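You operate a simulated robot arm through the tools that you are given. There is no shell and no other tool.

You run a simulated robot arm. Do the job below in one go: nothing can be reset, and whatever is moved stays where it is left.

JOB
Gauge roller D2 and put it in the bin for its size.
Fine: press RESET once first; leave the lever at OPEN.

The check looks at the end state, three seconds after you hand in, the way a careful person would. Anything else that was tipped, shoved, dropped, spilled or broken makes it a failure.

ROBOT AND FRAMES
A 5-joint arm with a two-finger parallel gripper, fixed in place. Base frame: the origin is at the foot of the arm, x ahead of it, y to its left, z up; the work surface is at about z = 0.92. Lengths are in m, angles in rad, forces in N, time in s.
It reaches about 1.134 m from its shoulder. Its first joint turns from -2.601 to 2.601 rad. Payload 1.57 kg.
The TCP is the grasp point between the finger pads, 0.03 m short of the fingertips. In the tool frame z runs along the fingers and y along their closing line. The gripper opens to 0.11 m. The fingers are 0.024 m wide and 0.012 m thick; the gripper's body (0.048 by 0.112 m) begins 0.078 m behind the TCP.
Orientation is told as [roll, pitch, yaw] about the base's x, y, z axes, in that order, counted from this pose: with the fingers straight down and closing along the base's y, the tool's x points along the base's -x, its y along +y and its z along -z.

CONTROLS
- The arm moves only by the tool drive_tool. Its argument "increments" is a list of rows, each a list of 7 numbers: the turn, a rotation vector about the tool's x, y, z in units of 180 degrees (1.0 is 180 degrees), then the shift along the tool's x, y, z in units of 200 mm (1.0 is 200 mm), then the gripper command, from -1 (shut) to 1 (fully open), values between in proportion. In form: [[rx, ry, rz, x, y, z, gripper], ...]. A call has 1 to 20 rows; each row is the pose to reach, as a shift and turn from the pose commanded when the call began, along the tool's axes at that moment. A call with a number of a shift or a turn outside -1 to 1 is refused whole. Rows are played at 5 a second. More than 0.05 m and 0.15 rad between two rows, or a gripper value outside its range, and nothing of the call is played. Where a pose cannot be reached the arm comes as near as it can. A force on the tool above 70 N (or 10 N above the force at the start of the call, whichever is more), or a blocked arm, ends the call early, and 0.2 s more pass. The fingers move at their own pace (about 0.153 m/s each) and stop on an object; they squeeze with about 22 N. The grip force told is the motor's: it shows also when the fingers shut on nothing. Time passes only in rows, and 0.2 s behind the last, so rows that repeat a pose let the fingers close. It gives the time, the measured TCP pose, the force on the tool (base axes), the opening and the grip force at its end, in the units of the frame above (readings bear some noise), with the torque about the TCP (base axes, N m) and any sound that the robot's microphone picked up.
- Cameras (640 x 400 px; columns grow to the right, rows downward): "scene" is fixed at [0.2195, 0.4987, 1.6536]; the picture's right is [-0.85, -0.53, 0.00], its down [-0.28, 0.46, -0.84] and it looks along [0.44, -0.71, -0.54] (base axes); focal length 348 px, centre (320, 200). "wrist" rides on the gripper at [0.07, 0.016, -0.141] in the tool frame; the picture's right is [-0.23, 0.97, 0.00], its down [-0.86, -0.20, -0.48] and it looks along [-0.47, -0.11, 0.88] (tool axes); focal length 222 px, centre (320, 200). There is no depth. A picture from a camera that has moved, and an enlarged one, comes with that camera's place and axes in the base frame and with its lens.
- camera(camera): a new picture of that camera. The clock stands still meanwhile.
- move_column(by): slides the trunk up (or, below 0, down) by that many m; the arm rides with it, the base frame stays. It gives what a move gives, with no picture.
- enlarge(camera, box): a new picture of the part [left, top, right, bottom] of that camera's present view, enlarged. The clock stands still meanwhile.
- job_done(): hands the job in; it is judged then, once.

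Places have to be worked out from the pictures, the camera data and where the tool is seen. Open the gripper and draw the arm clear of the work before you hand the job in, unless the task says otherwise.

The tools are called after ">>>" as name(argument=value, ...) on one line, values as JSON. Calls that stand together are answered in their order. drive_tool: Moves the arm, as the interface text tells. Its arguments: {"type":"object","properties":{"increments":{"type":"array","items":{"type":"array","items":{"type":"number"}}}},"required":["increments"]} The other tools are called the same way: move_column (by) slides the trunk up or down; camera (camera) takes a picture; enlarge (camera, box) takes an enlarged picture of a part of a camera's view; job_done () hands the job in.

At the start:

```text
time_s: 0.0
tool_pos: [0.4463, -0.3868, 1.1998]
ee_rot: [-0.001, -0.001, -0.001]
contact_force: [-0.2, -0.7, -0.3]
torque: [0.0, -0.02, 0.04]
width: 0.11
grip_force: 0.0
trunk travel left (down, up): [-0.933, 0.037]
```

scene: 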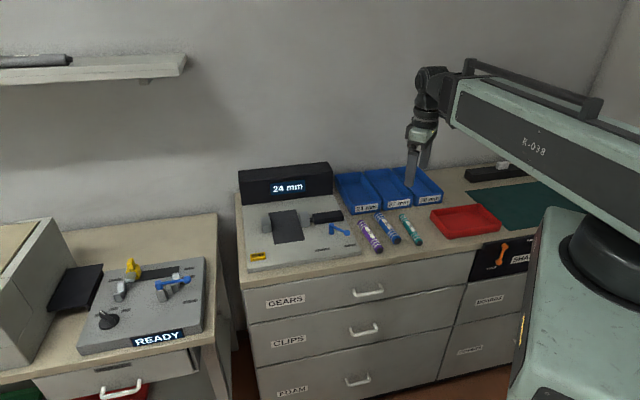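
wrist: 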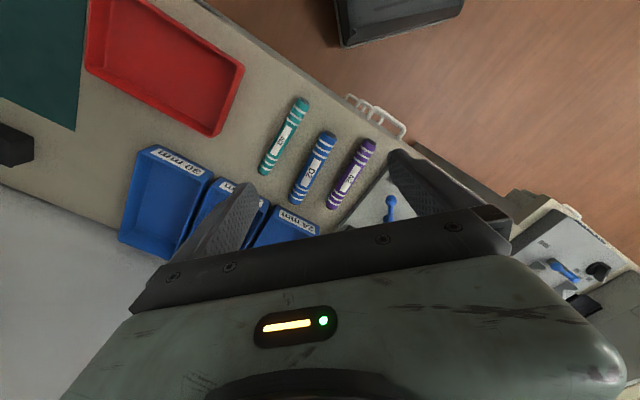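

I start by looking closer at the gauge, the rollers and the bins.

>>> enlarge(camera="scene", box=[230, 150, 390, 280])

>>> enlarge(camera="scene", box=[330, 150, 510, 260])

>>> enlarge(camera="scene", box=[40, 240, 220, 360])

>>> enlarge(camera="wrist", box=[100, 80, 440, 270])

```text
3.08 times, centred on (310, 215) of scene
camera zoom: at [0.2195, 0.4987, 1.6536], right [-0.85, -0.53, 0.0], down [-0.28, 0.46, -0.84], along [0.44, -0.71, -0.54], focal length 1072 px, centre (351, 154)
```

zoom: 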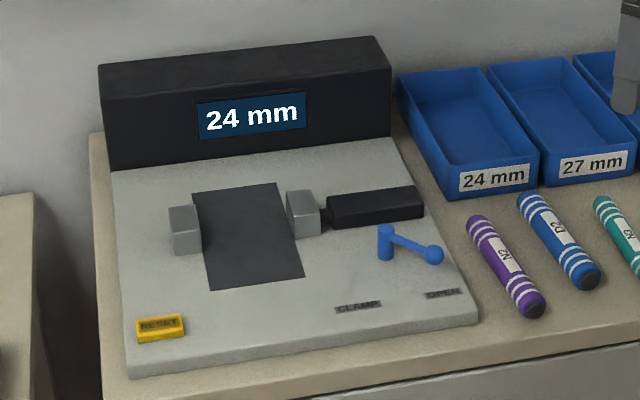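

```text
3.56 times, centred on (420, 205) of scene
camera zoom: at [0.2195, 0.4987, 1.6536], right [-0.85, -0.53, 0.0], down [-0.28, 0.46, -0.84], along [0.44, -0.71, -0.54], focal length 1239 px, centre (-36, 182)
```

zoom: 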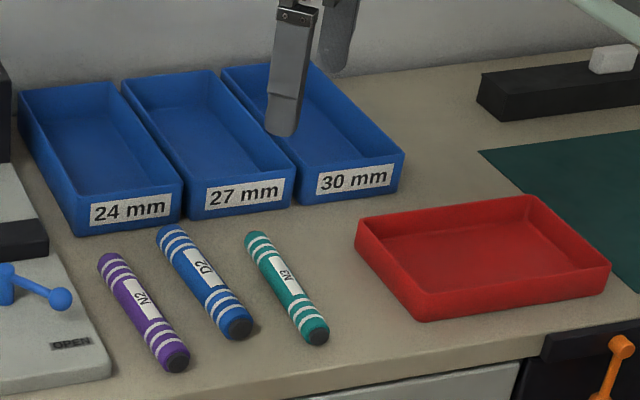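

```text
3.33 times, centred on (130, 300) of scene
camera zoom: at [0.2195, 0.4987, 1.6536], right [-0.85, -0.53, 0.0], down [-0.28, 0.46, -0.84], along [0.44, -0.71, -0.54], focal length 1162 px, centre (953, -133)
```

zoom: 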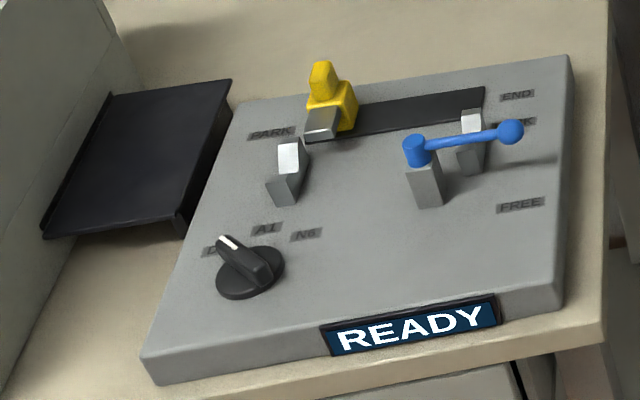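

```text
1.88 times, centred on (270, 175) of wrist
camera zoom: at [0.3767, -0.3711, 1.3417], right [0.23, 0.97, 0.0], down [0.86, -0.2, 0.48], along [0.47, -0.11, -0.88], focal length 418 px, centre (414, 247)
```

zoom: 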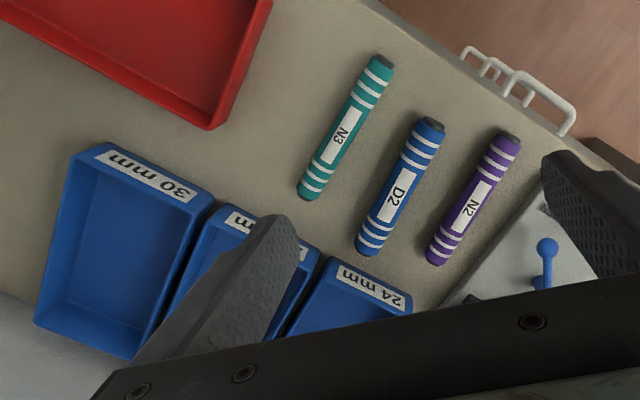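

The bench is turned about 45° in the base frame. D2, the blue roller in the middle, lies near (0.528, -0.428), with its axis along (0.7, -0.7). I'll spin the tool 45° and move over the front of the gauge, staying high, for a better look.

>>> drive_tool(increments=[[0, 0, 0.0417, -0.15, 0.15, 0, 1], [0, 0, 0.0833, -0.3, 0.3, 0, 1], [0, 0, 0.125, -0.45, 0.45, 0, 1], [0, 0, 0.1667, -0.6, 0.6, 0, 1], [0, 0, 0.2083, -0.75, 0.75, 0, 1], [0, 0, 0.25, -0.9, 0.9, 0, 1], [0, 0, 0.25, -0.9, 0.9, 0, -1], [0, 0, 0.25, -0.9, 0.9, 0, -1], [0, 0, 0.25, -0.9, 0.9, 0, -1]])

>>> camera(camera="wrist")

>>> camera(camera="scene")

```text
time_s: 2.0
tool_pos: [0.6259, -0.206, 1.1998]
ee_rot: [0.001, 0.001, -0.786]
contact_force: [0.0, -0.5, 0.6]
torque: [0.0, -0.02, 0.01]
width: 0.0
grip_force: 21.7
trunk travel left (down, up): [-0.933, 0.037]
```

```text
taken
camera wrist: at [0.5896, -0.1463, 1.3417], right [0.85, 0.53, 0.0], down [0.46, -0.75, 0.48], along [0.25, -0.41, -0.88], focal length 222 px, centre (320, 200)
```

wrist: 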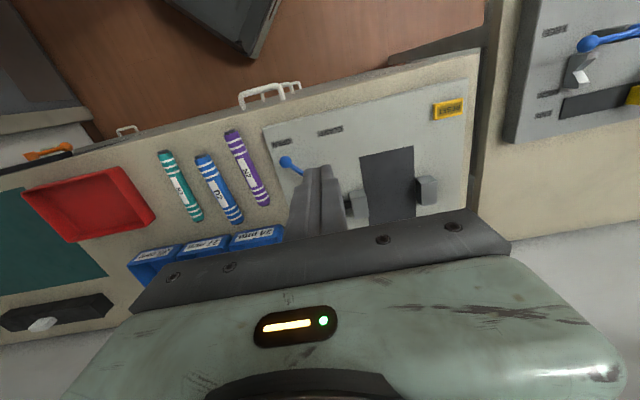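

```text
taken
```

scene: 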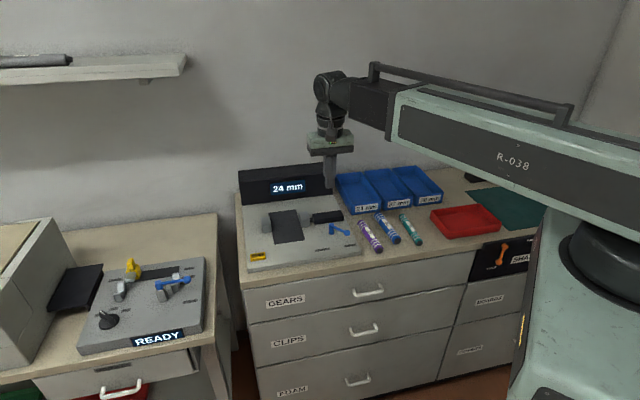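

The wrist view shows the gauge upside-down. I'll enlarge it to place the RESET button, jaws and lever.

>>> enlarge(camera="wrist", box=[250, 40, 490, 240])

>>> enlarge(camera="wrist", box=[120, 110, 300, 290])

>>> enlarge(camera="scene", box=[230, 160, 370, 280])

```text
2.00 times, centred on (370, 140) of wrist
camera zoom: at [0.5896, -0.1463, 1.3417], right [0.85, 0.53, 0.0], down [0.46, -0.75, 0.48], along [0.25, -0.41, -0.88], focal length 444 px, centre (220, 320)
```

zoom: 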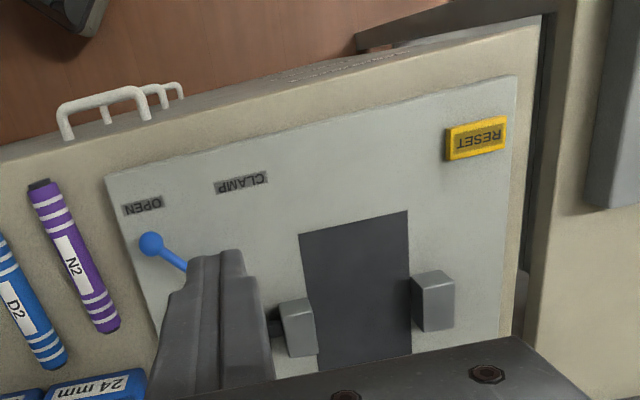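

```text
2.22 times, centred on (210, 200) of wrist
camera zoom: at [0.5896, -0.1463, 1.3417], right [0.85, 0.53, 0.0], down [0.46, -0.75, 0.48], along [0.25, -0.41, -0.88], focal length 494 px, centre (564, 200)
```

zoom: 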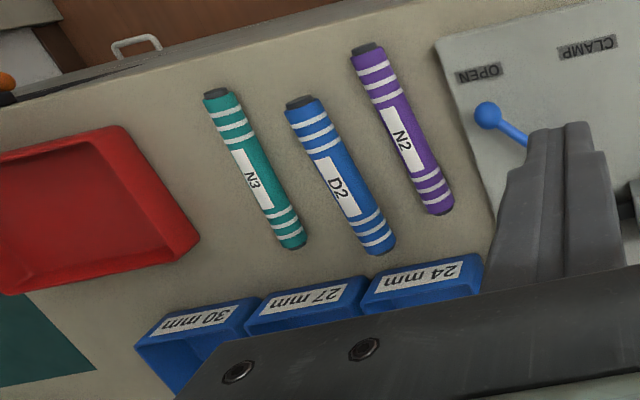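

```text
3.33 times, centred on (300, 220) of scene
camera zoom: at [0.2195, 0.4987, 1.6536], right [-0.85, -0.53, 0.0], down [-0.28, 0.46, -0.84], along [0.44, -0.71, -0.54], focal length 1162 px, centre (387, 133)
```

zoom: 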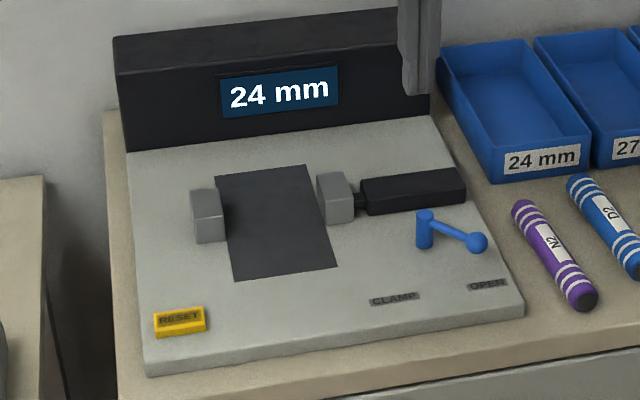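

The estimates from both views agree: RESET is at (0.793, -0.072) with its top near z=0.95, the plate top is at z≈0.94, and the lever knob is at (0.606, -0.286, 0.972). With the gripper closed, I'll move toward RESET and lower part way.

>>> drive_tool(increments=[[0, 0, 0, -0.02, 0.2, 0.1, -1], [0, 0, 0, -0.045, 0.4, 0.2, -1], [0, 0, 0, -0.07, 0.6, 0.3, -1], [0, 0, 0, -0.095, 0.8, 0.4, -1], [0, 0, 0, -0.118, 1.0, 0.5, -1], [0, 0, 0, -0.118, 1.0, 0.5, -1]])

>>> camera(camera="wrist")

>>> enlarge(camera="scene", box=[230, 160, 370, 280])

```text
time_s: 3.4
tool_pos: [0.7838, -0.0826, 1.1998]
ee_rot: [-0.002, 0.0, -0.786]
contact_force: [0.3, 0.5, 1.1]
torque: [0.02, 0.01, 0.04]
width: 0.0
grip_force: 21.3
out of reach, approached as far as the arm can: row 1, 2, 3, 4, 5, 6
trunk travel left (down, up): [-0.933, 0.037]
```

```text
taken
camera wrist: at [0.7466, -0.022, 1.3419], right [0.85, 0.53, 0.0], down [0.46, -0.75, 0.48], along [0.25, -0.41, -0.88], focal length 222 px, centre (320, 200)
```

wrist: 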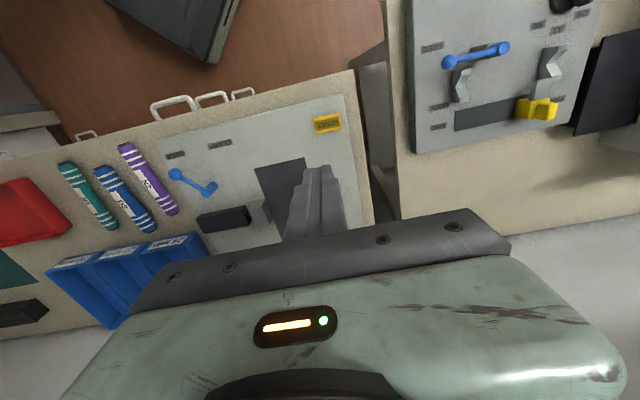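

```text
3.33 times, centred on (300, 220) of scene
camera zoom: at [0.2195, 0.4987, 1.6536], right [-0.85, -0.53, 0.0], down [-0.28, 0.46, -0.84], along [0.44, -0.71, -0.54], focal length 1162 px, centre (387, 133)
```

zoom: 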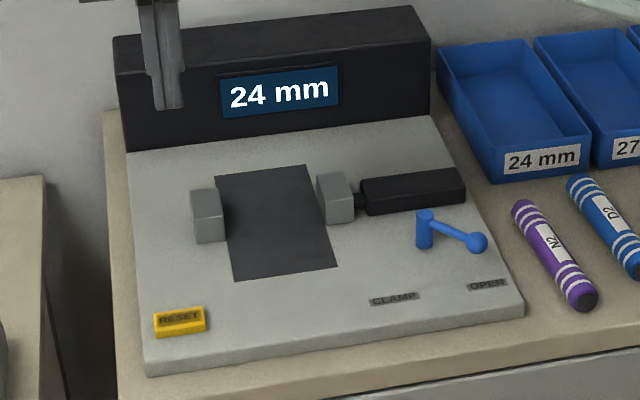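

The tool can't go below z≈1.2 at this trunk height, so I'll slide the trunk down. I'll start with a small step and check that the tool rides with it.

>>> move_column(by=-0.12)

>>> camera(camera="scene")

```text
time_s: 4.9
tool_pos: [0.7845, -0.0822, 1.0783]
ee_rot: [0.0, 0.001, -0.786]
contact_force: [-0.2, -0.4, -0.2]
torque: [0.01, 0.0, -0.04]
width: 0.0
grip_force: 21.2
trunk travel left (down, up): [-0.813, 0.157]
```

```text
taken
```

scene: 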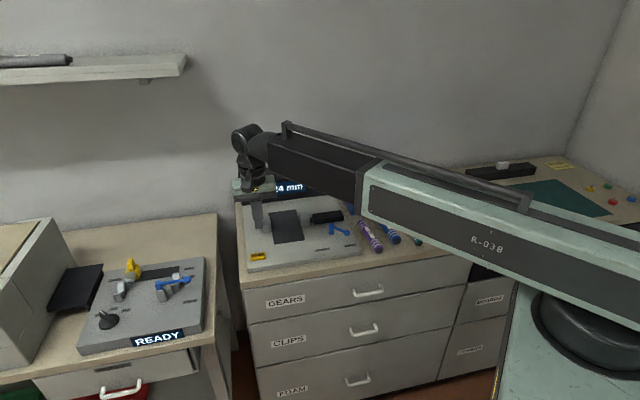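

The tool rode down with the trunk. I'll check that the arm can move up relative to the trunk by raising the tool 0.16 m, then lower the trunk further so there is working range below.

>>> drive_tool(increments=[[0, 0, 0, 0, 0, -0.2, -1], [0, 0, 0, 0, 0, -0.4, -1], [0, 0, 0, 0, 0, -0.6, -1], [0, 0, 0, 0, 0, -0.8, -1], [0, 0, 0, 0, 0, -0.8, -1]])

>>> move_column(by=-0.18)

>>> camera(camera="scene")

>>> camera(camera="wrist")

```text
time_s: 6.1
tool_pos: [0.7837, -0.081, 1.0806]
ee_rot: [0.002, 0.001, -0.786]
contact_force: [-0.4, 1.2, 0.0]
torque: [-0.01, 0.02, 0.02]
width: 0.0004
grip_force: 21.0
out of reach, approached as far as the arm can: row 1, 2, 3, 4, 5
trunk travel left (down, up): [-0.813, 0.157]
```

```text
time_s: 7.4
tool_pos: [0.7785, -0.0818, 0.9703]
ee_rot: [0.016, -0.017, -0.784]
contact_force: [-13.3, 0.7, 133.1]
torque: [0.83, 1.59, 0.02]
width: 0.0001
grip_force: 21.4
trunk travel left (down, up): [-0.692, 0.278]
heard: click
stopped: the force on the tool passed its limit at 462 N (the readings are from after the stop); the commanded pose is now the measured one
```

```text
taken
```

scene: 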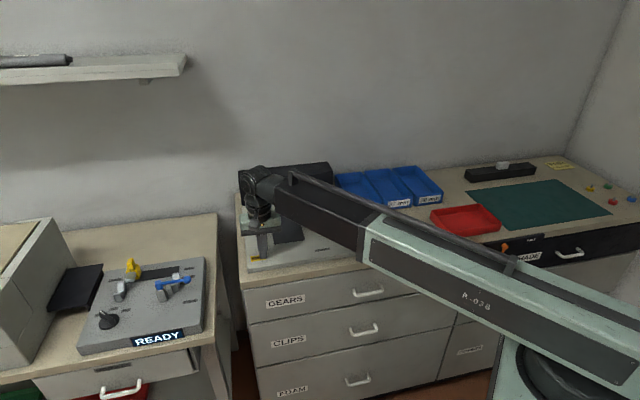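

```text
taken
camera wrist: at [0.7383, -0.0215, 1.111], right [0.85, 0.53, 0.02], down [0.45, -0.75, 0.49], along [0.27, -0.41, -0.87], focal length 222 px, centre (320, 200)
```

wrist: 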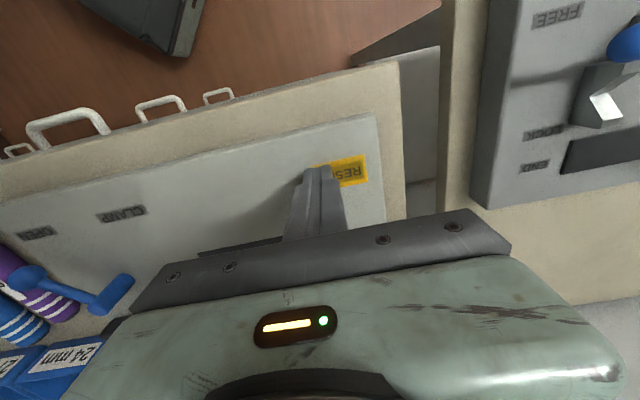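

The arm can't change height at all, so all vertical motion has to come from the trunk. I should have waited for that result: lowering the trunk pressed the tool onto RESET. One click was heard, but the force was high, so I'm raising the trunk now and checking the button and display.

>>> move_column(by=0.1)

>>> camera(camera="scene")

>>> camera(camera="wrist")

>>> enlarge(camera="scene", box=[230, 160, 370, 280])

```text
time_s: 8.8
tool_pos: [0.7897, -0.0815, 1.0586]
ee_rot: [0.013, -0.015, -0.785]
contact_force: [-0.1, 0.1, -0.4]
torque: [-0.01, -0.01, 0.02]
width: 0.0
grip_force: 21.4
trunk travel left (down, up): [-0.792, 0.178]
```

```text
taken
```

scene: 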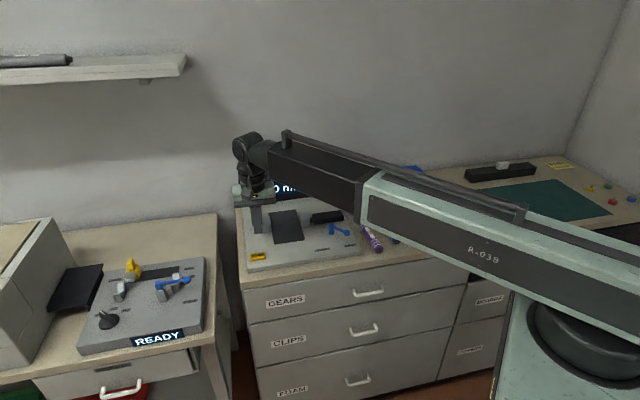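

```text
taken
camera wrist: at [0.7504, -0.0225, 1.2003], right [0.85, 0.53, 0.01], down [0.45, -0.75, 0.49], along [0.27, -0.41, -0.87], focal length 222 px, centre (320, 200)
```

wrist: 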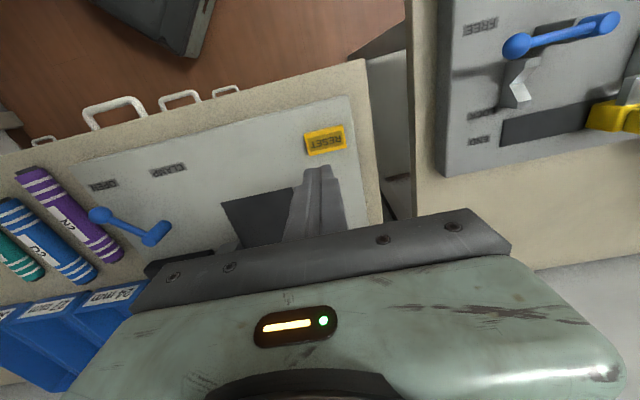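

```text
3.33 times, centred on (300, 220) of scene
camera zoom: at [0.2195, 0.4987, 1.6536], right [-0.85, -0.53, 0.0], down [-0.28, 0.46, -0.84], along [0.44, -0.71, -0.54], focal length 1162 px, centre (387, 133)
```

zoom: 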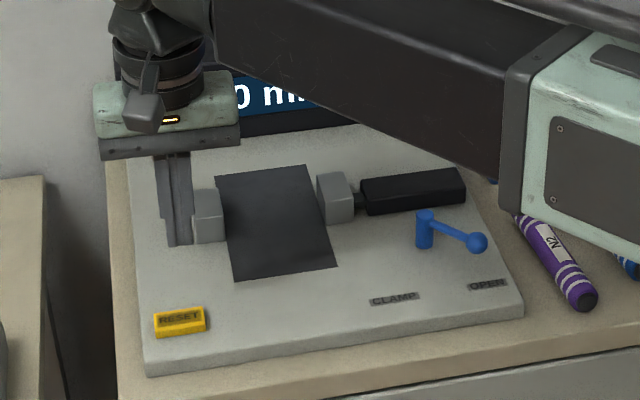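

RESET went down once and the display now reads "…0 mm". The button looks intact. I'll level the small tilt and travel right toward D2 at this safe height.

>>> drive_tool(increments=[[0.0041, 0.0048, 0, 0, 0, 0, -1], [0.0041, 0.0048, 0, 0, -0.2, 0, -1], [0.0041, 0.0048, 0, 0, -0.4, 0, -1], [0.0041, 0.0048, 0, 0, -0.6, 0, -1], [0.0041, 0.0048, 0, 0, -0.8, 0, -1], [0.0041, 0.0048, 0, 0, -1.0, 0, -1], [0.0041, 0.0048, 0, 0, -1.0, 0, -1]])

>>> enlarge(camera="scene", box=[230, 160, 370, 280])

```text
time_s: 10.3
tool_pos: [0.6504, -0.2244, 1.0594]
ee_rot: [-0.003, 0.004, -0.785]
contact_force: [0.5, -0.4, 0.1]
torque: [0.02, 0.03, -0.02]
width: 0.0
grip_force: 20.9
out of reach, approached as far as the arm can: row 5
trunk travel left (down, up): [-0.792, 0.178]
```

```text
3.33 times, centred on (300, 220) of scene
camera zoom: at [0.2195, 0.4987, 1.6536], right [-0.85, -0.53, 0.0], down [-0.28, 0.46, -0.84], along [0.44, -0.71, -0.54], focal length 1162 px, centre (387, 133)
```

zoom: 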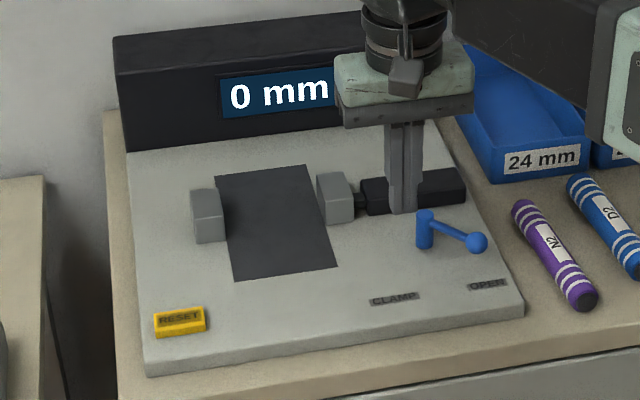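

The display reads "0 mm", so the reset worked. I'll keep moving right toward D2 and open the gripper part way.

>>> drive_tool(increments=[[0, 0, 0, 0, -0.2, 0, -1], [0, 0, 0, 0, -0.4, 0, -1], [0, 0, 0, 0, -0.6, 0, -1], [0, 0, 0, 0, -0.8, 0, -0.5], [0, 0, 0, 0, -1.0, 0, 0], [0, 0, 0, 0, -1.0, 0, 0.1]])

>>> camera(camera="wrist")

>>> camera(camera="scene")

```text
time_s: 11.8
tool_pos: [0.5066, -0.3665, 1.059]
ee_rot: [0.0, 0.001, -0.786]
contact_force: [-1.1, -0.4, -0.1]
torque: [0.02, 0.0, 0.0]
width: 0.0602
grip_force: 0.1
out of reach, approached as far as the arm can: row 1, 2, 3
trunk travel left (down, up): [-0.792, 0.178]
```

```text
taken
camera wrist: at [0.4693, -0.3066, 1.2012], right [0.85, 0.53, 0.0], down [0.46, -0.75, 0.48], along [0.25, -0.41, -0.88], focal length 222 px, centre (320, 200)
```

wrist: 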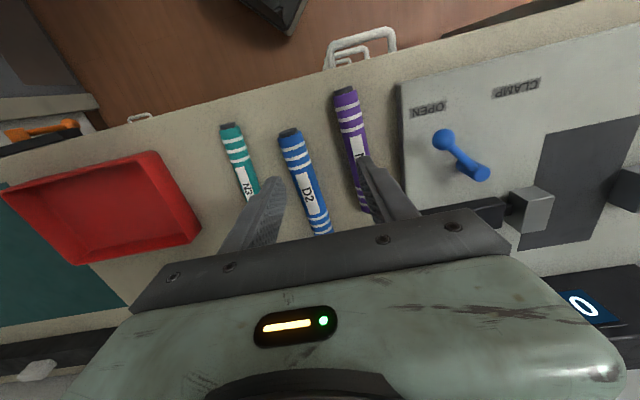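

```text
taken
```

scene: 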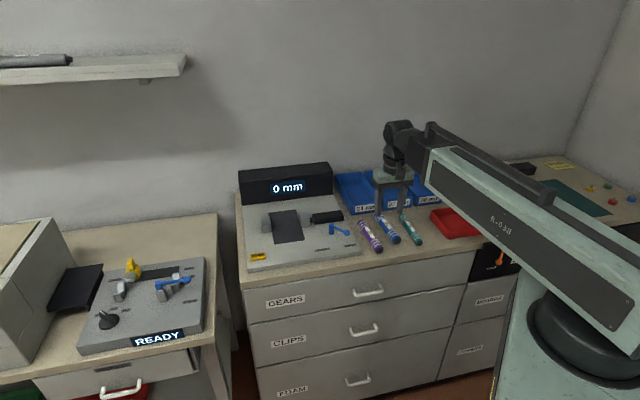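

Now I'll look closely at D2 to get its exact line and centre.

>>> enlarge(camera="wrist", box=[200, 80, 440, 260])

>>> enlarge(camera="scene", box=[340, 190, 440, 260])

```text
2.22 times, centred on (320, 170) of wrist
camera zoom: at [0.4693, -0.3066, 1.2012], right [0.85, 0.53, 0.0], down [0.46, -0.75, 0.48], along [0.25, -0.41, -0.88], focal length 494 px, centre (320, 267)
```

zoom: 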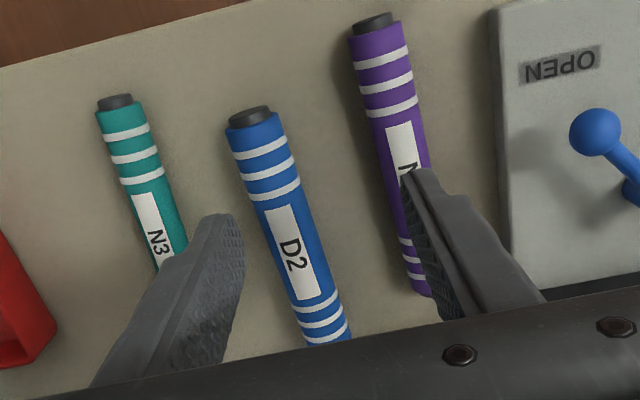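

```text
5.71 times, centred on (390, 225) of scene
camera zoom: at [0.2195, 0.4987, 1.6536], right [-0.85, -0.53, 0.0], down [-0.28, 0.46, -0.84], along [0.44, -0.71, -0.54], focal length 1991 px, centre (-80, 57)
```

zoom: 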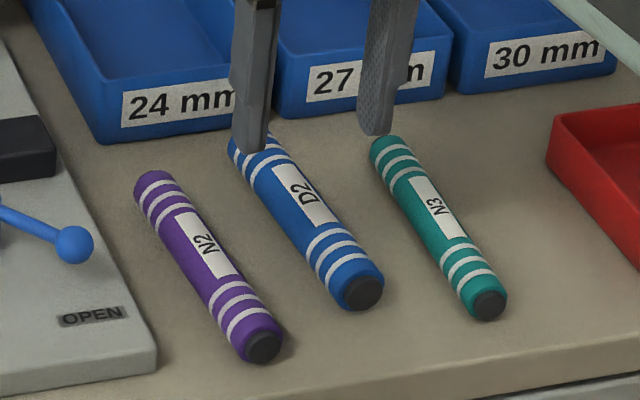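

D2's axis is turned about 0.045 rad from the bench depth direction and its centre is near (0.524, -0.426). I'll centre the open fingers over it and turn them to match.

>>> drive_tool(increments=[[0, 0, -0.007, -0.14, -0.074, 0, 0.16], [0, 0, -0.0143, -0.275, -0.148, 0, 0.16], [0, 0, -0.0143, -0.275, -0.148, 0, 0.16], [0, 0, -0.0143, -0.275, -0.148, 0, 0.16]])

>>> camera(camera="wrist")

>>> enlarge(camera="scene", box=[340, 170, 460, 260])

```text
time_s: 12.8
tool_pos: [0.5254, -0.4267, 1.0589]
ee_rot: [-0.001, 0.002, -0.74]
contact_force: [0.1, 0.3, -0.2]
torque: [0.0, -0.01, -0.02]
width: 0.0639
grip_force: 0.0
out of reach, approached as far as the arm can: row 1, 2
trunk travel left (down, up): [-0.792, 0.178]
```

```text
taken
camera wrist: at [0.4851, -0.368, 1.2012], right [0.82, 0.57, 0.0], down [0.5, -0.72, 0.48], along [0.27, -0.39, -0.88], focal length 222 px, centre (320, 200)
```

wrist: 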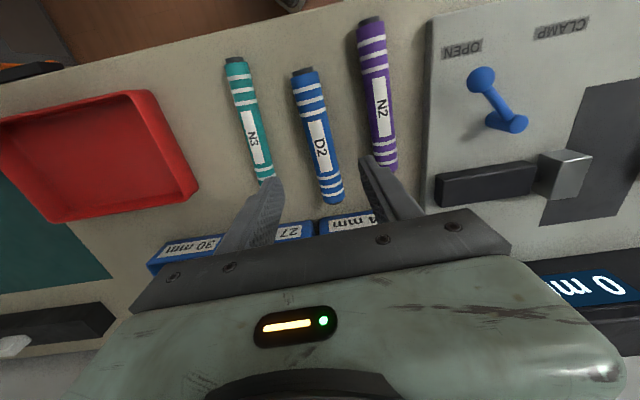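

```text
4.44 times, centred on (400, 215) of scene
camera zoom: at [0.2195, 0.4987, 1.6536], right [-0.85, -0.53, 0.0], down [-0.28, 0.46, -0.84], along [0.44, -0.71, -0.54], focal length 1549 px, centre (-36, 133)
```

zoom: 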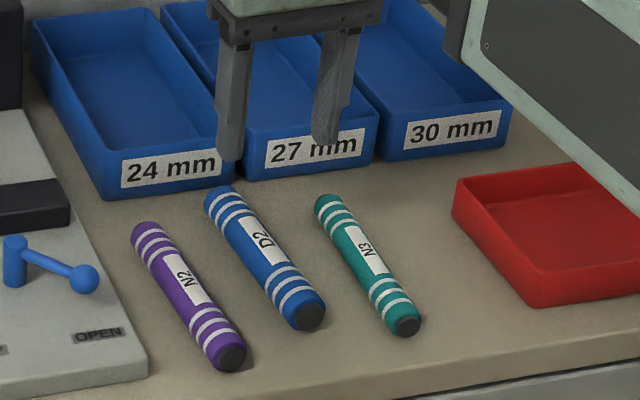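

The fingers are centred on D2 and aligned with it, with about 3 cm clear on each side. Lowering the trunk now so the tips stop just above the bench.

>>> move_column(by=-0.07)

>>> enlarge(camera="scene", box=[340, 170, 460, 260])

```text
time_s: 13.8
tool_pos: [0.5246, -0.4259, 0.9894]
ee_rot: [0.001, 0.002, -0.74]
contact_force: [-0.5, -0.7, -0.4]
torque: [-0.02, 0.02, 0.02]
width: 0.0639
grip_force: 0.1
trunk travel left (down, up): [-0.722, 0.248]
```

```text
4.44 times, centred on (400, 215) of scene
camera zoom: at [0.2195, 0.4987, 1.6536], right [-0.85, -0.53, 0.0], down [-0.28, 0.46, -0.84], along [0.44, -0.71, -0.54], focal length 1549 px, centre (-36, 133)
```

zoom: 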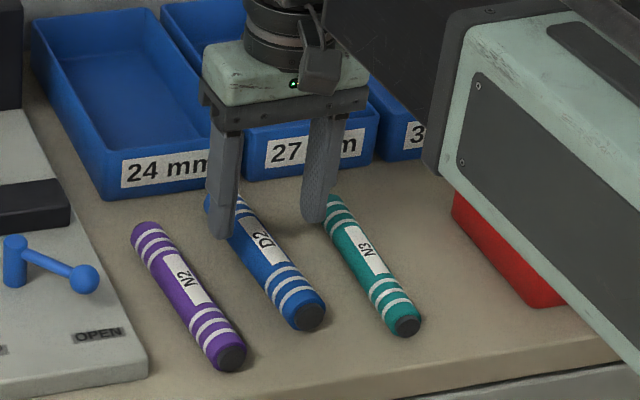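

Fingers are straddling D2 without contact. Lowering the last 3.4 cm.

>>> move_column(by=-0.034)

>>> enlarge(camera="scene", box=[340, 170, 460, 260])

>>> camera(camera="wrist")

```text
time_s: 14.6
tool_pos: [0.5232, -0.4254, 0.9547]
ee_rot: [0.001, 0.002, -0.739]
contact_force: [-0.7, 0.7, 0.5]
torque: [0.02, 0.0, 0.06]
width: 0.0637
grip_force: 0.0
trunk travel left (down, up): [-0.688, 0.282]
```

```text
4.44 times, centred on (400, 215) of scene
camera zoom: at [0.2195, 0.4987, 1.6536], right [-0.85, -0.53, 0.0], down [-0.28, 0.46, -0.84], along [0.44, -0.71, -0.54], focal length 1549 px, centre (-36, 133)
```

zoom: 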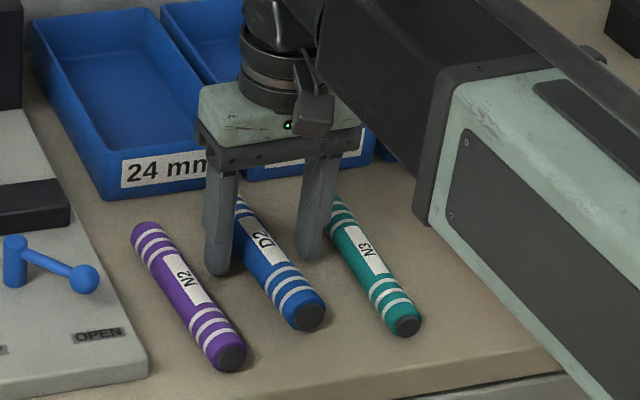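

```text
taken
camera wrist: at [0.485, -0.3679, 1.0972], right [0.82, 0.57, 0.0], down [0.5, -0.72, 0.48], along [0.27, -0.39, -0.88], focal length 222 px, centre (320, 200)
```

wrist: 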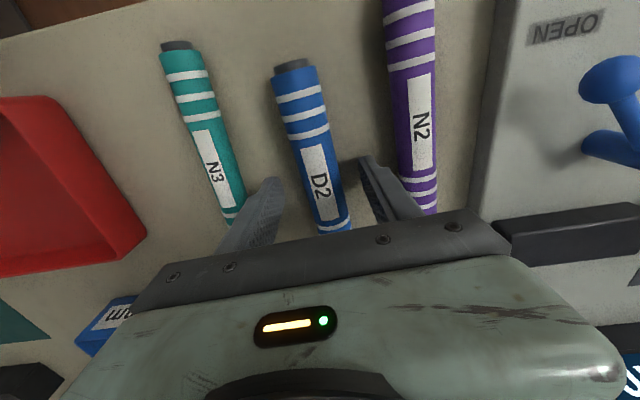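

No contact, tips about 5 mm above the bench. Closing on D2; the opening should also hint at its diameter.

>>> drive_tool(increments=[[0, 0, 0, 0, 0, 0, -0.2], [0, 0, 0, 0, 0, 0, -0.5], [0, 0, 0, 0, 0, 0, -1], [0, 0, 0, 0, 0, 0, -1], [0, 0, 0, 0, 0, 0, -1]])

>>> enlarge(camera="scene", box=[340, 170, 460, 260])

```text
time_s: 15.8
tool_pos: [0.5248, -0.4259, 0.9543]
ee_rot: [-0.002, 0.003, -0.739]
contact_force: [0.6, -0.6, 0.7]
torque: [-0.03, 0.0, 0.11]
width: 0.0293
grip_force: 21.9
trunk travel left (down, up): [-0.688, 0.282]
```

```text
4.44 times, centred on (400, 215) of scene
camera zoom: at [0.2195, 0.4987, 1.6536], right [-0.85, -0.53, 0.0], down [-0.28, 0.46, -0.84], along [0.44, -0.71, -0.54], focal length 1549 px, centre (-36, 133)
```

zoom: 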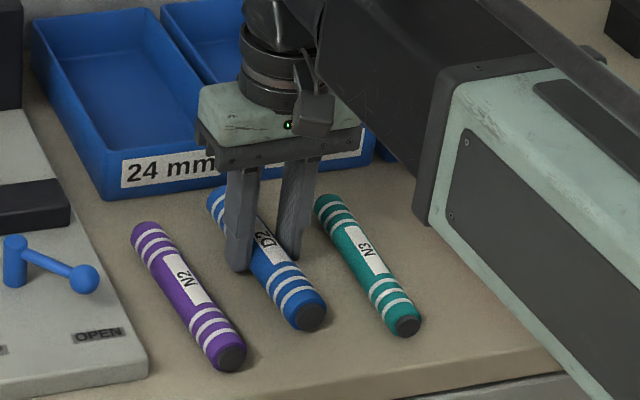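

D2 is held at an opening of 0.0293 m. Lifting it 10 cm.

>>> move_column(by=0.03)

>>> move_column(by=0.075)

>>> camera(camera="wrist")

>>> camera(camera="scene")

```text
time_s: 16.6
tool_pos: [0.5252, -0.4266, 0.985]
ee_rot: [-0.002, 0.002, -0.741]
contact_force: [-0.8, 0.0, -1.1]
torque: [-0.05, -0.01, 0.03]
width: 0.0294
grip_force: 22.2
trunk travel left (down, up): [-0.718, 0.252]
```

```text
time_s: 17.7
tool_pos: [0.5238, -0.4247, 1.0599]
ee_rot: [-0.001, 0.003, -0.739]
contact_force: [0.2, -0.1, -0.1]
torque: [0.04, 0.03, 0.04]
width: 0.0293
grip_force: 22.2
trunk travel left (down, up): [-0.793, 0.177]
```

```text
taken
camera wrist: at [0.4852, -0.368, 1.2021], right [0.82, 0.57, 0.0], down [0.5, -0.72, 0.48], along [0.27, -0.39, -0.88], focal length 222 px, centre (320, 200)
```

wrist: 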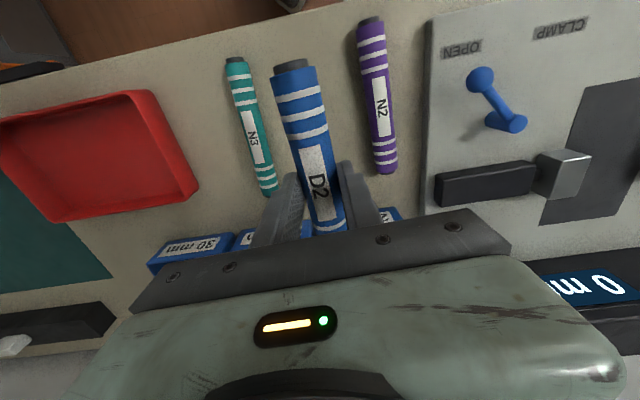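

```text
taken
```

scene: 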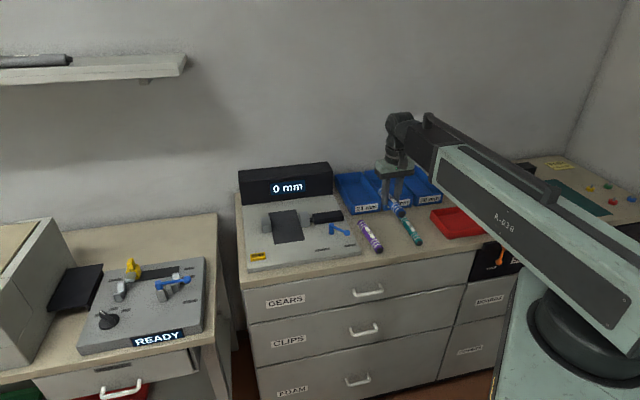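

D2 hangs level. Now I'll carry it toward the gauge pad centre near (0.822, -0.242), turning back to the bench alignment. This is the first half of the way.

>>> drive_tool(increments=[[0, 0, 0.004, -0.06, 0.2, 0, -1], [0, 0, 0.008, -0.12, 0.4, 0, -1], [0, 0, 0.012, -0.18, 0.6, 0, -1], [0, 0, 0.0145, -0.24, 0.84, 0, -1], [0, 0, 0.0145, -0.24, 0.84, 0, -1]])

```text
time_s: 18.9
tool_pos: [0.672, -0.335, 1.0613]
ee_rot: [-0.001, 0.0, -0.788]
contact_force: [-0.1, -0.3, -1.1]
torque: [0.01, 0.01, -0.02]
width: 0.0294
grip_force: 21.9
trunk travel left (down, up): [-0.793, 0.177]
```

Now for the second half: 0.172 m to the left along the bench and 0.04 m deeper.

>>> drive_tool(increments=[[0, 0, -0.0008, -0.05, 0.2, 0, -1], [0, 0, -0.0008, -0.1, 0.42, 0, -1], [0, 0, -0.0008, -0.15, 0.64, 0, -1], [0, 0, -0.0008, -0.2, 0.86, 0, -1], [0, 0, -0.0008, -0.2, 0.86, 0, -1]])

>>> camera(camera="wrist")

>>> enlarge(camera="scene", box=[230, 160, 370, 280])

```text
time_s: 20.1
tool_pos: [0.8213, -0.2405, 1.0607]
ee_rot: [-0.002, 0.001, -0.784]
contact_force: [0.3, 1.1, -0.6]
torque: [0.02, 0.0, 0.03]
width: 0.0291
grip_force: 22.0
trunk travel left (down, up): [-0.793, 0.177]
```

```text
taken
camera wrist: at [0.7847, -0.1815, 1.2021], right [0.85, 0.53, 0.0], down [0.47, -0.75, 0.48], along [0.25, -0.41, -0.88], focal length 222 px, centre (320, 200)
```

wrist: 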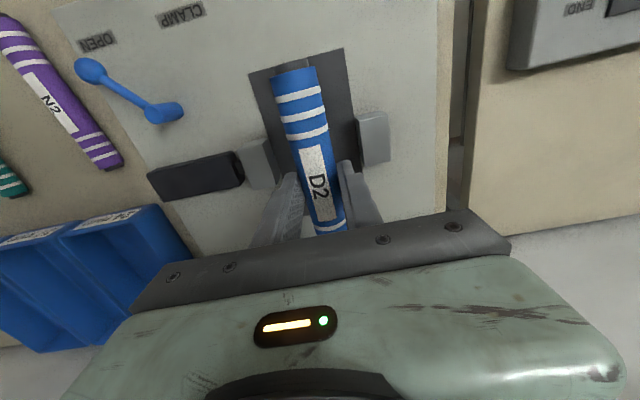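

```text
3.33 times, centred on (300, 220) of scene
camera zoom: at [0.2195, 0.4987, 1.6536], right [-0.85, -0.53, 0.0], down [-0.28, 0.46, -0.84], along [0.44, -0.71, -0.54], focal length 1162 px, centre (387, 133)
```

zoom: 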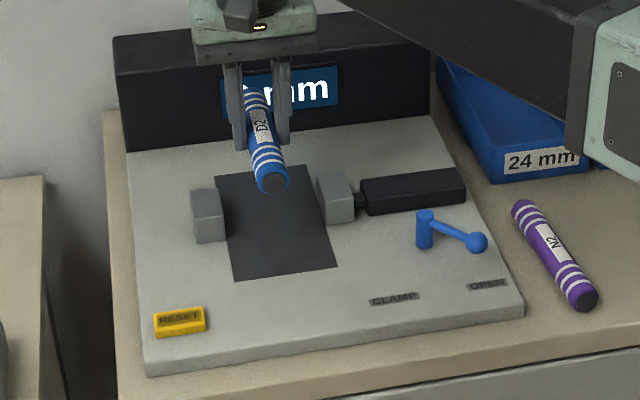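

D2 is above the pad between the jaws, with both fingers clear of them. I'll lower it to just above the pad.

>>> move_column(by=-0.078)

>>> camera(camera="wrist")

>>> enlarge(camera="scene", box=[230, 160, 370, 280])

```text
time_s: 21.2
tool_pos: [0.8217, -0.2422, 0.9814]
ee_rot: [-0.003, 0.001, -0.783]
contact_force: [-0.1, 0.3, -0.5]
torque: [-0.01, 0.01, 0.03]
width: 0.0292
grip_force: 22.2
trunk travel left (down, up): [-0.715, 0.255]
```

```text
taken
camera wrist: at [0.7843, -0.1821, 1.1241], right [0.85, 0.53, 0.0], down [0.47, -0.75, 0.48], along [0.25, -0.41, -0.88], focal length 222 px, centre (320, 200)
```

wrist: 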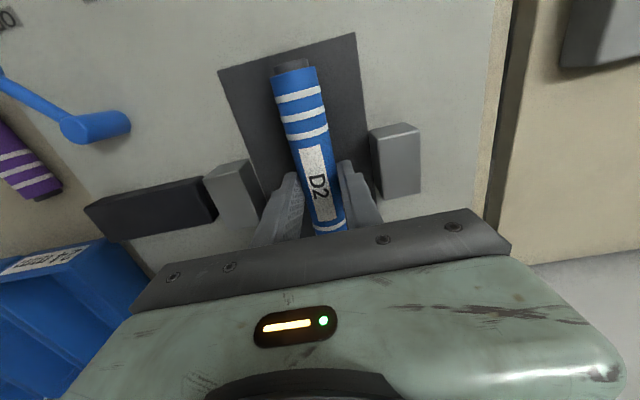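

```text
3.33 times, centred on (300, 220) of scene
camera zoom: at [0.2195, 0.4987, 1.6536], right [-0.85, -0.53, 0.0], down [-0.28, 0.46, -0.84], along [0.44, -0.71, -0.54], focal length 1162 px, centre (387, 133)
```

zoom: 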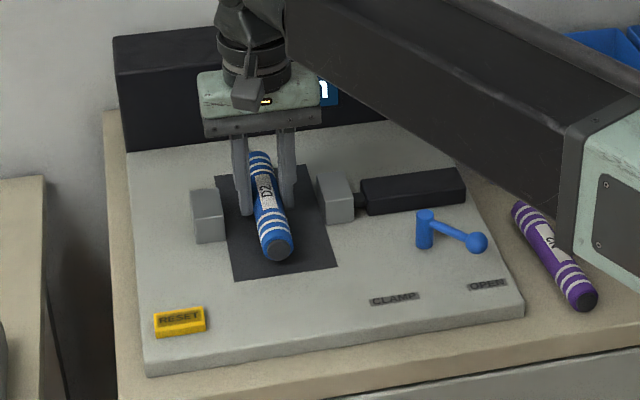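

Still about 7 mm above the pad by my reckoning. I'll lower in small steps and watch the force.

>>> move_column(by=-0.005)

```text
time_s: 21.8
tool_pos: [0.8209, -0.2427, 0.9766]
ee_rot: [-0.001, 0.002, -0.782]
contact_force: [-1.0, 0.2, -1.0]
torque: [-0.01, -0.01, 0.01]
width: 0.0294
grip_force: 22.4
trunk travel left (down, up): [-0.71, 0.26]
```

No contact yet, so down another 2 mm.

>>> move_column(by=-0.002)

```text
time_s: 22.3
tool_pos: [0.8215, -0.2404, 0.9749]
ee_rot: [-0.001, 0.002, -0.784]
contact_force: [-0.1, 0.4, 1.5]
torque: [-0.05, -0.01, 0.01]
width: 0.0293
grip_force: 22.1
trunk travel left (down, up): [-0.708, 0.262]
```

Maybe a slight touch (fz 1.5). I'll go one more millimetre to confirm.

>>> move_column(by=-0.001)

>>> enlarge(camera="scene", box=[260, 190, 350, 270])

```text
time_s: 22.8
tool_pos: [0.8204, -0.2413, 0.9754]
ee_rot: [0.001, 0.0, -0.782]
contact_force: [6.6, -1.3, 17.6]
torque: [0.12, 0.01, 0.0]
width: 0.0294
grip_force: 21.5
trunk travel left (down, up): [-0.707, 0.263]
```

```text
5.00 times, centred on (305, 230) of scene
camera zoom: at [0.2195, 0.4987, 1.6536], right [-0.85, -0.53, 0.0], down [-0.28, 0.46, -0.84], along [0.44, -0.71, -0.54], focal length 1742 px, centre (395, 50)
```

zoom: 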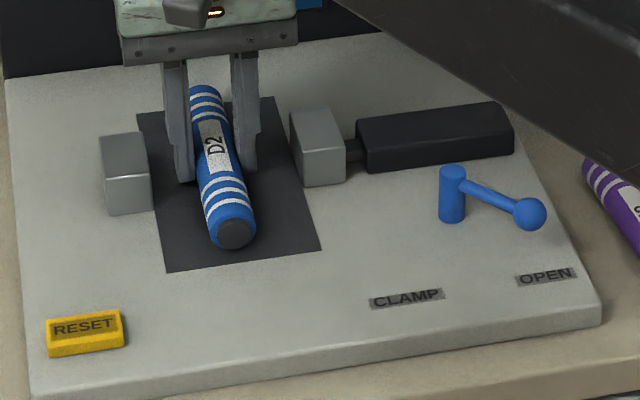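

D2 is firmly on the pad. I'll ease up 1 mm and open the fingers a little, staying clear of the jaws.

>>> move_column(by=0.001)

>>> drive_tool(increments=[[0, 0, 0, 0, 0, 0, -0.4], [0, 0, 0, 0, 0, 0, -0.3], [0, 0, 0, 0, 0, 0, -0.2], [0, 0, 0, 0, 0, 0, -0.2]])

>>> enlarge(camera="scene", box=[260, 190, 350, 270])

```text
time_s: 23.3
tool_pos: [0.8204, -0.2418, 0.9753]
ee_rot: [-0.003, 0.001, -0.783]
contact_force: [1.1, 0.2, 3.1]
torque: [-0.32, -0.32, 0.04]
width: 0.0294
grip_force: 21.5
trunk travel left (down, up): [-0.708, 0.262]
```

```text
time_s: 24.3
tool_pos: [0.8201, -0.2412, 0.9751]
ee_rot: [-0.001, 0.001, -0.784]
contact_force: [0.2, -0.2, 0.0]
torque: [0.01, 0.0, 0.01]
width: 0.0443
grip_force: 0.0
trunk travel left (down, up): [-0.708, 0.262]
```

```text
5.00 times, centred on (305, 230) of scene
camera zoom: at [0.2195, 0.4987, 1.6536], right [-0.85, -0.53, 0.0], down [-0.28, 0.46, -0.84], along [0.44, -0.71, -0.54], focal length 1742 px, centre (395, 50)
```

zoom: 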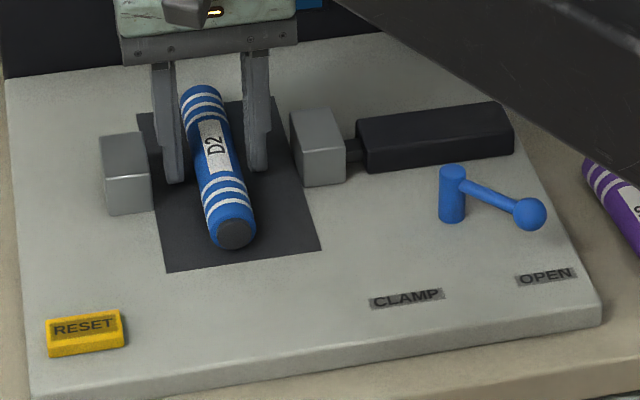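

D2 rests on the pad and is free of the fingers. Raising the trunk straight up.

>>> move_column(by=0.08)

>>> camera(camera="wrist")

>>> enlarge(camera="scene", box=[230, 160, 370, 280])

```text
time_s: 25.5
tool_pos: [0.8221, -0.2413, 1.0571]
ee_rot: [-0.002, 0.0, -0.784]
contact_force: [-0.4, 0.0, -0.2]
torque: [-0.01, -0.04, 0.03]
width: 0.0441
grip_force: 0.0
trunk travel left (down, up): [-0.788, 0.182]
```

```text
taken
camera wrist: at [0.7844, -0.182, 1.1971], right [0.85, 0.53, 0.0], down [0.47, -0.75, 0.48], along [0.25, -0.41, -0.88], focal length 222 px, centre (320, 200)
```

wrist: 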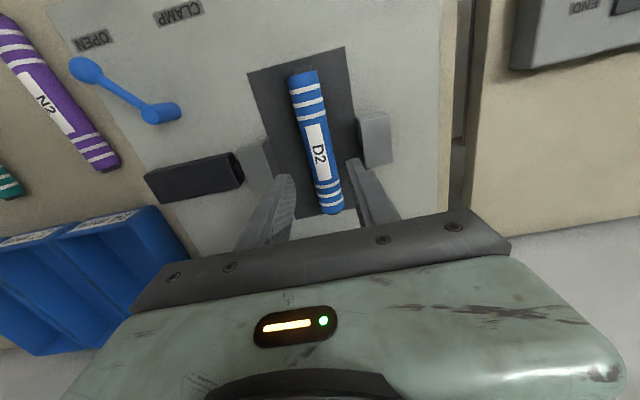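

```text
3.33 times, centred on (300, 220) of scene
camera zoom: at [0.2195, 0.4987, 1.6536], right [-0.85, -0.53, 0.0], down [-0.28, 0.46, -0.84], along [0.44, -0.71, -0.54], focal length 1162 px, centre (387, 133)
```

zoom: 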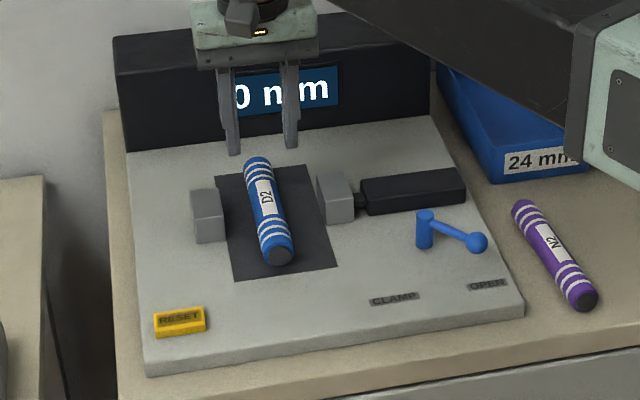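

D2 sits parallel between the jaws. Next I'll move above the lever knob with the fingers 5 cm apart, so they can straddle it.

>>> drive_tool(increments=[[0, 0, 0, 0.126, -0.184, 0, -0.15], [0, 0, 0, 0.253, -0.367, 0, -0.09], [0, 0, 0, 0.379, -0.55, 0, -0.09], [0, 0, 0, 0.506, -0.734, 0, -0.09], [0, 0, 0, 0.632, -0.9175, 0, -0.09], [0, 0, 0, 0.632, -0.9175, 0, -0.09], [0, 0, 0, 0.632, -0.9175, 0, -0.09]])

>>> camera(camera="wrist")

>>> enlarge(camera="scene", box=[280, 170, 420, 280])

```text
time_s: 27.1
tool_pos: [0.6034, -0.2828, 1.0543]
ee_rot: [-0.002, -0.001, -0.784]
contact_force: [0.0, -0.7, 0.7]
torque: [0.03, 0.02, 0.01]
width: 0.0501
grip_force: 0.0
trunk travel left (down, up): [-0.788, 0.182]
```

```text
taken
camera wrist: at [0.5662, -0.2232, 1.1971], right [0.85, 0.53, 0.0], down [0.47, -0.75, 0.48], along [0.25, -0.41, -0.88], focal length 222 px, centre (320, 200)
```

wrist: 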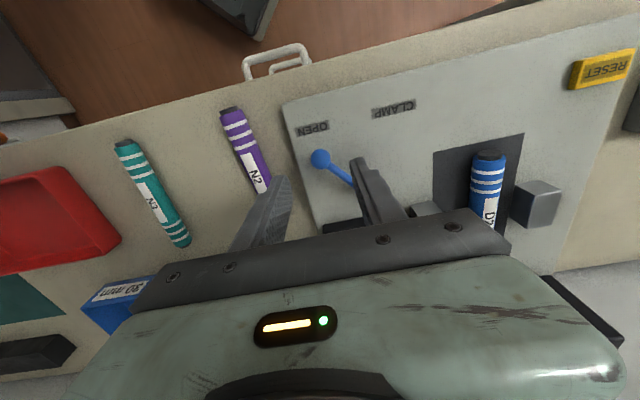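

```text
3.64 times, centred on (350, 225) of scene
camera zoom: at [0.2195, 0.4987, 1.6536], right [-0.85, -0.53, 0.0], down [-0.28, 0.46, -0.84], along [0.44, -0.71, -0.54], focal length 1267 px, centre (211, 109)
```

zoom: 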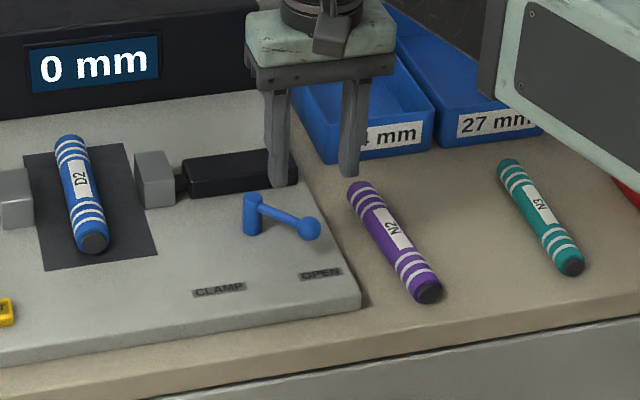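

The knob is centred between the fingers. Lowering so the tips come to z≈0.95, just above the plate.

>>> move_column(by=-0.074)

>>> camera(camera="wrist")

>>> enlarge(camera="scene", box=[280, 170, 420, 280])

```text
time_s: 28.2
tool_pos: [0.6022, -0.2825, 0.9813]
ee_rot: [-0.003, 0.002, -0.782]
contact_force: [-0.4, 0.0, -0.1]
torque: [0.0, -0.01, 0.01]
width: 0.0499
grip_force: 0.0
trunk travel left (down, up): [-0.714, 0.256]
```

```text
taken
camera wrist: at [0.5662, -0.2232, 1.1232], right [0.85, 0.53, 0.0], down [0.47, -0.75, 0.48], along [0.25, -0.41, -0.88], focal length 222 px, centre (320, 200)
```

wrist: 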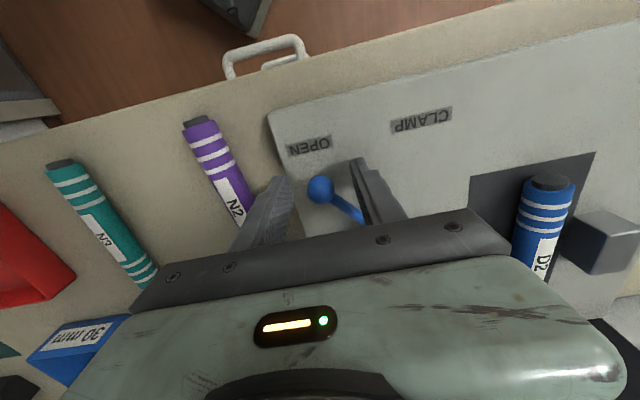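

```text
3.64 times, centred on (350, 225) of scene
camera zoom: at [0.2195, 0.4987, 1.6536], right [-0.85, -0.53, 0.0], down [-0.28, 0.46, -0.84], along [0.44, -0.71, -0.54], focal length 1267 px, centre (211, 109)
```

zoom: 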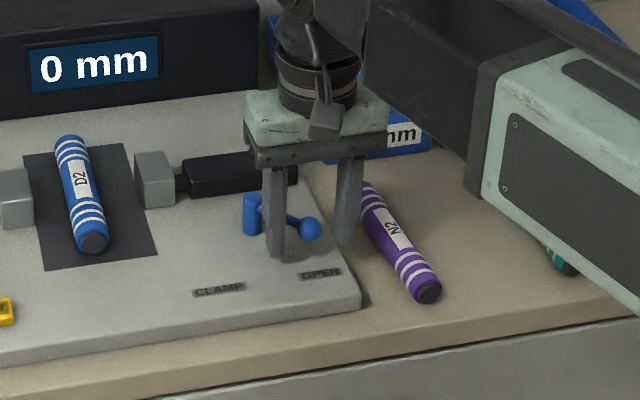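

The knob is between the fingers with clearance. I'll sweep left toward CLAMP, moving slightly forward to follow the arc, starting with a partial push.

>>> drive_tool(increments=[[0, 0, 0, 0.015, 0.05, 0, -0.09], [0, 0, 0, 0.03, 0.1, 0, -0.09], [0, 0, 0, 0.03, 0.15, 0, -0.09], [0, 0, 0, 0.03, 0.2, 0, -0.09], [0, 0, 0, 0.03, 0.25, 0, -0.09], [0, 0, 0, 0.03, 0.3, 0, -0.09]])

>>> enlarge(camera="scene", box=[240, 170, 380, 280])

>>> camera(camera="wrist")

```text
time_s: 29.6
tool_pos: [0.6408, -0.2355, 0.9813]
ee_rot: [0.0, 0.001, -0.784]
contact_force: [0.4, -0.2, 0.5]
torque: [0.01, -0.03, -0.01]
width: 0.0502
grip_force: 0.2
trunk travel left (down, up): [-0.714, 0.256]
```

```text
3.64 times, centred on (310, 225) of scene
camera zoom: at [0.2195, 0.4987, 1.6536], right [-0.85, -0.53, 0.0], down [-0.28, 0.46, -0.84], along [0.44, -0.71, -0.54], focal length 1267 px, centre (356, 109)
```

zoom: 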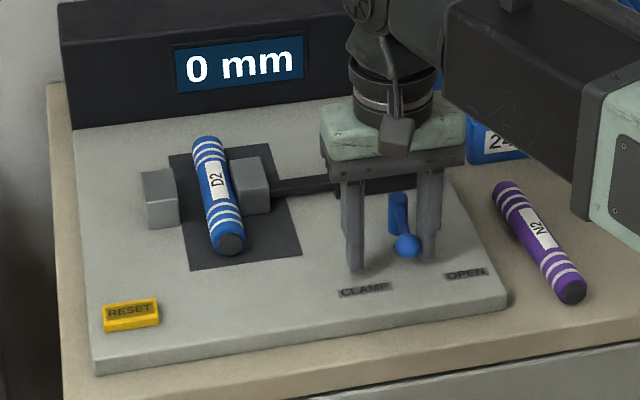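

```text
taken
camera wrist: at [0.6043, -0.1768, 1.1232], right [0.85, 0.53, 0.0], down [0.47, -0.75, 0.48], along [0.25, -0.41, -0.88], focal length 222 px, centre (320, 200)
```

wrist: 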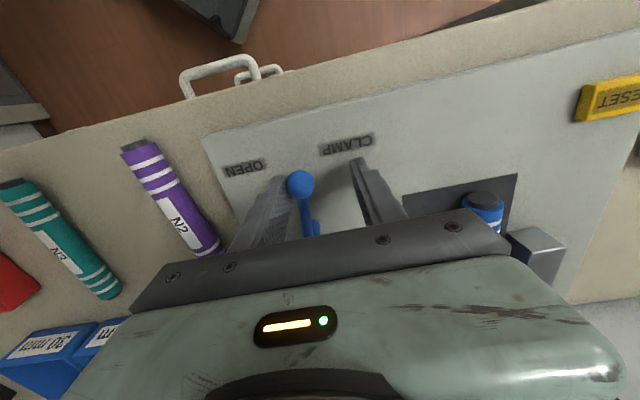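

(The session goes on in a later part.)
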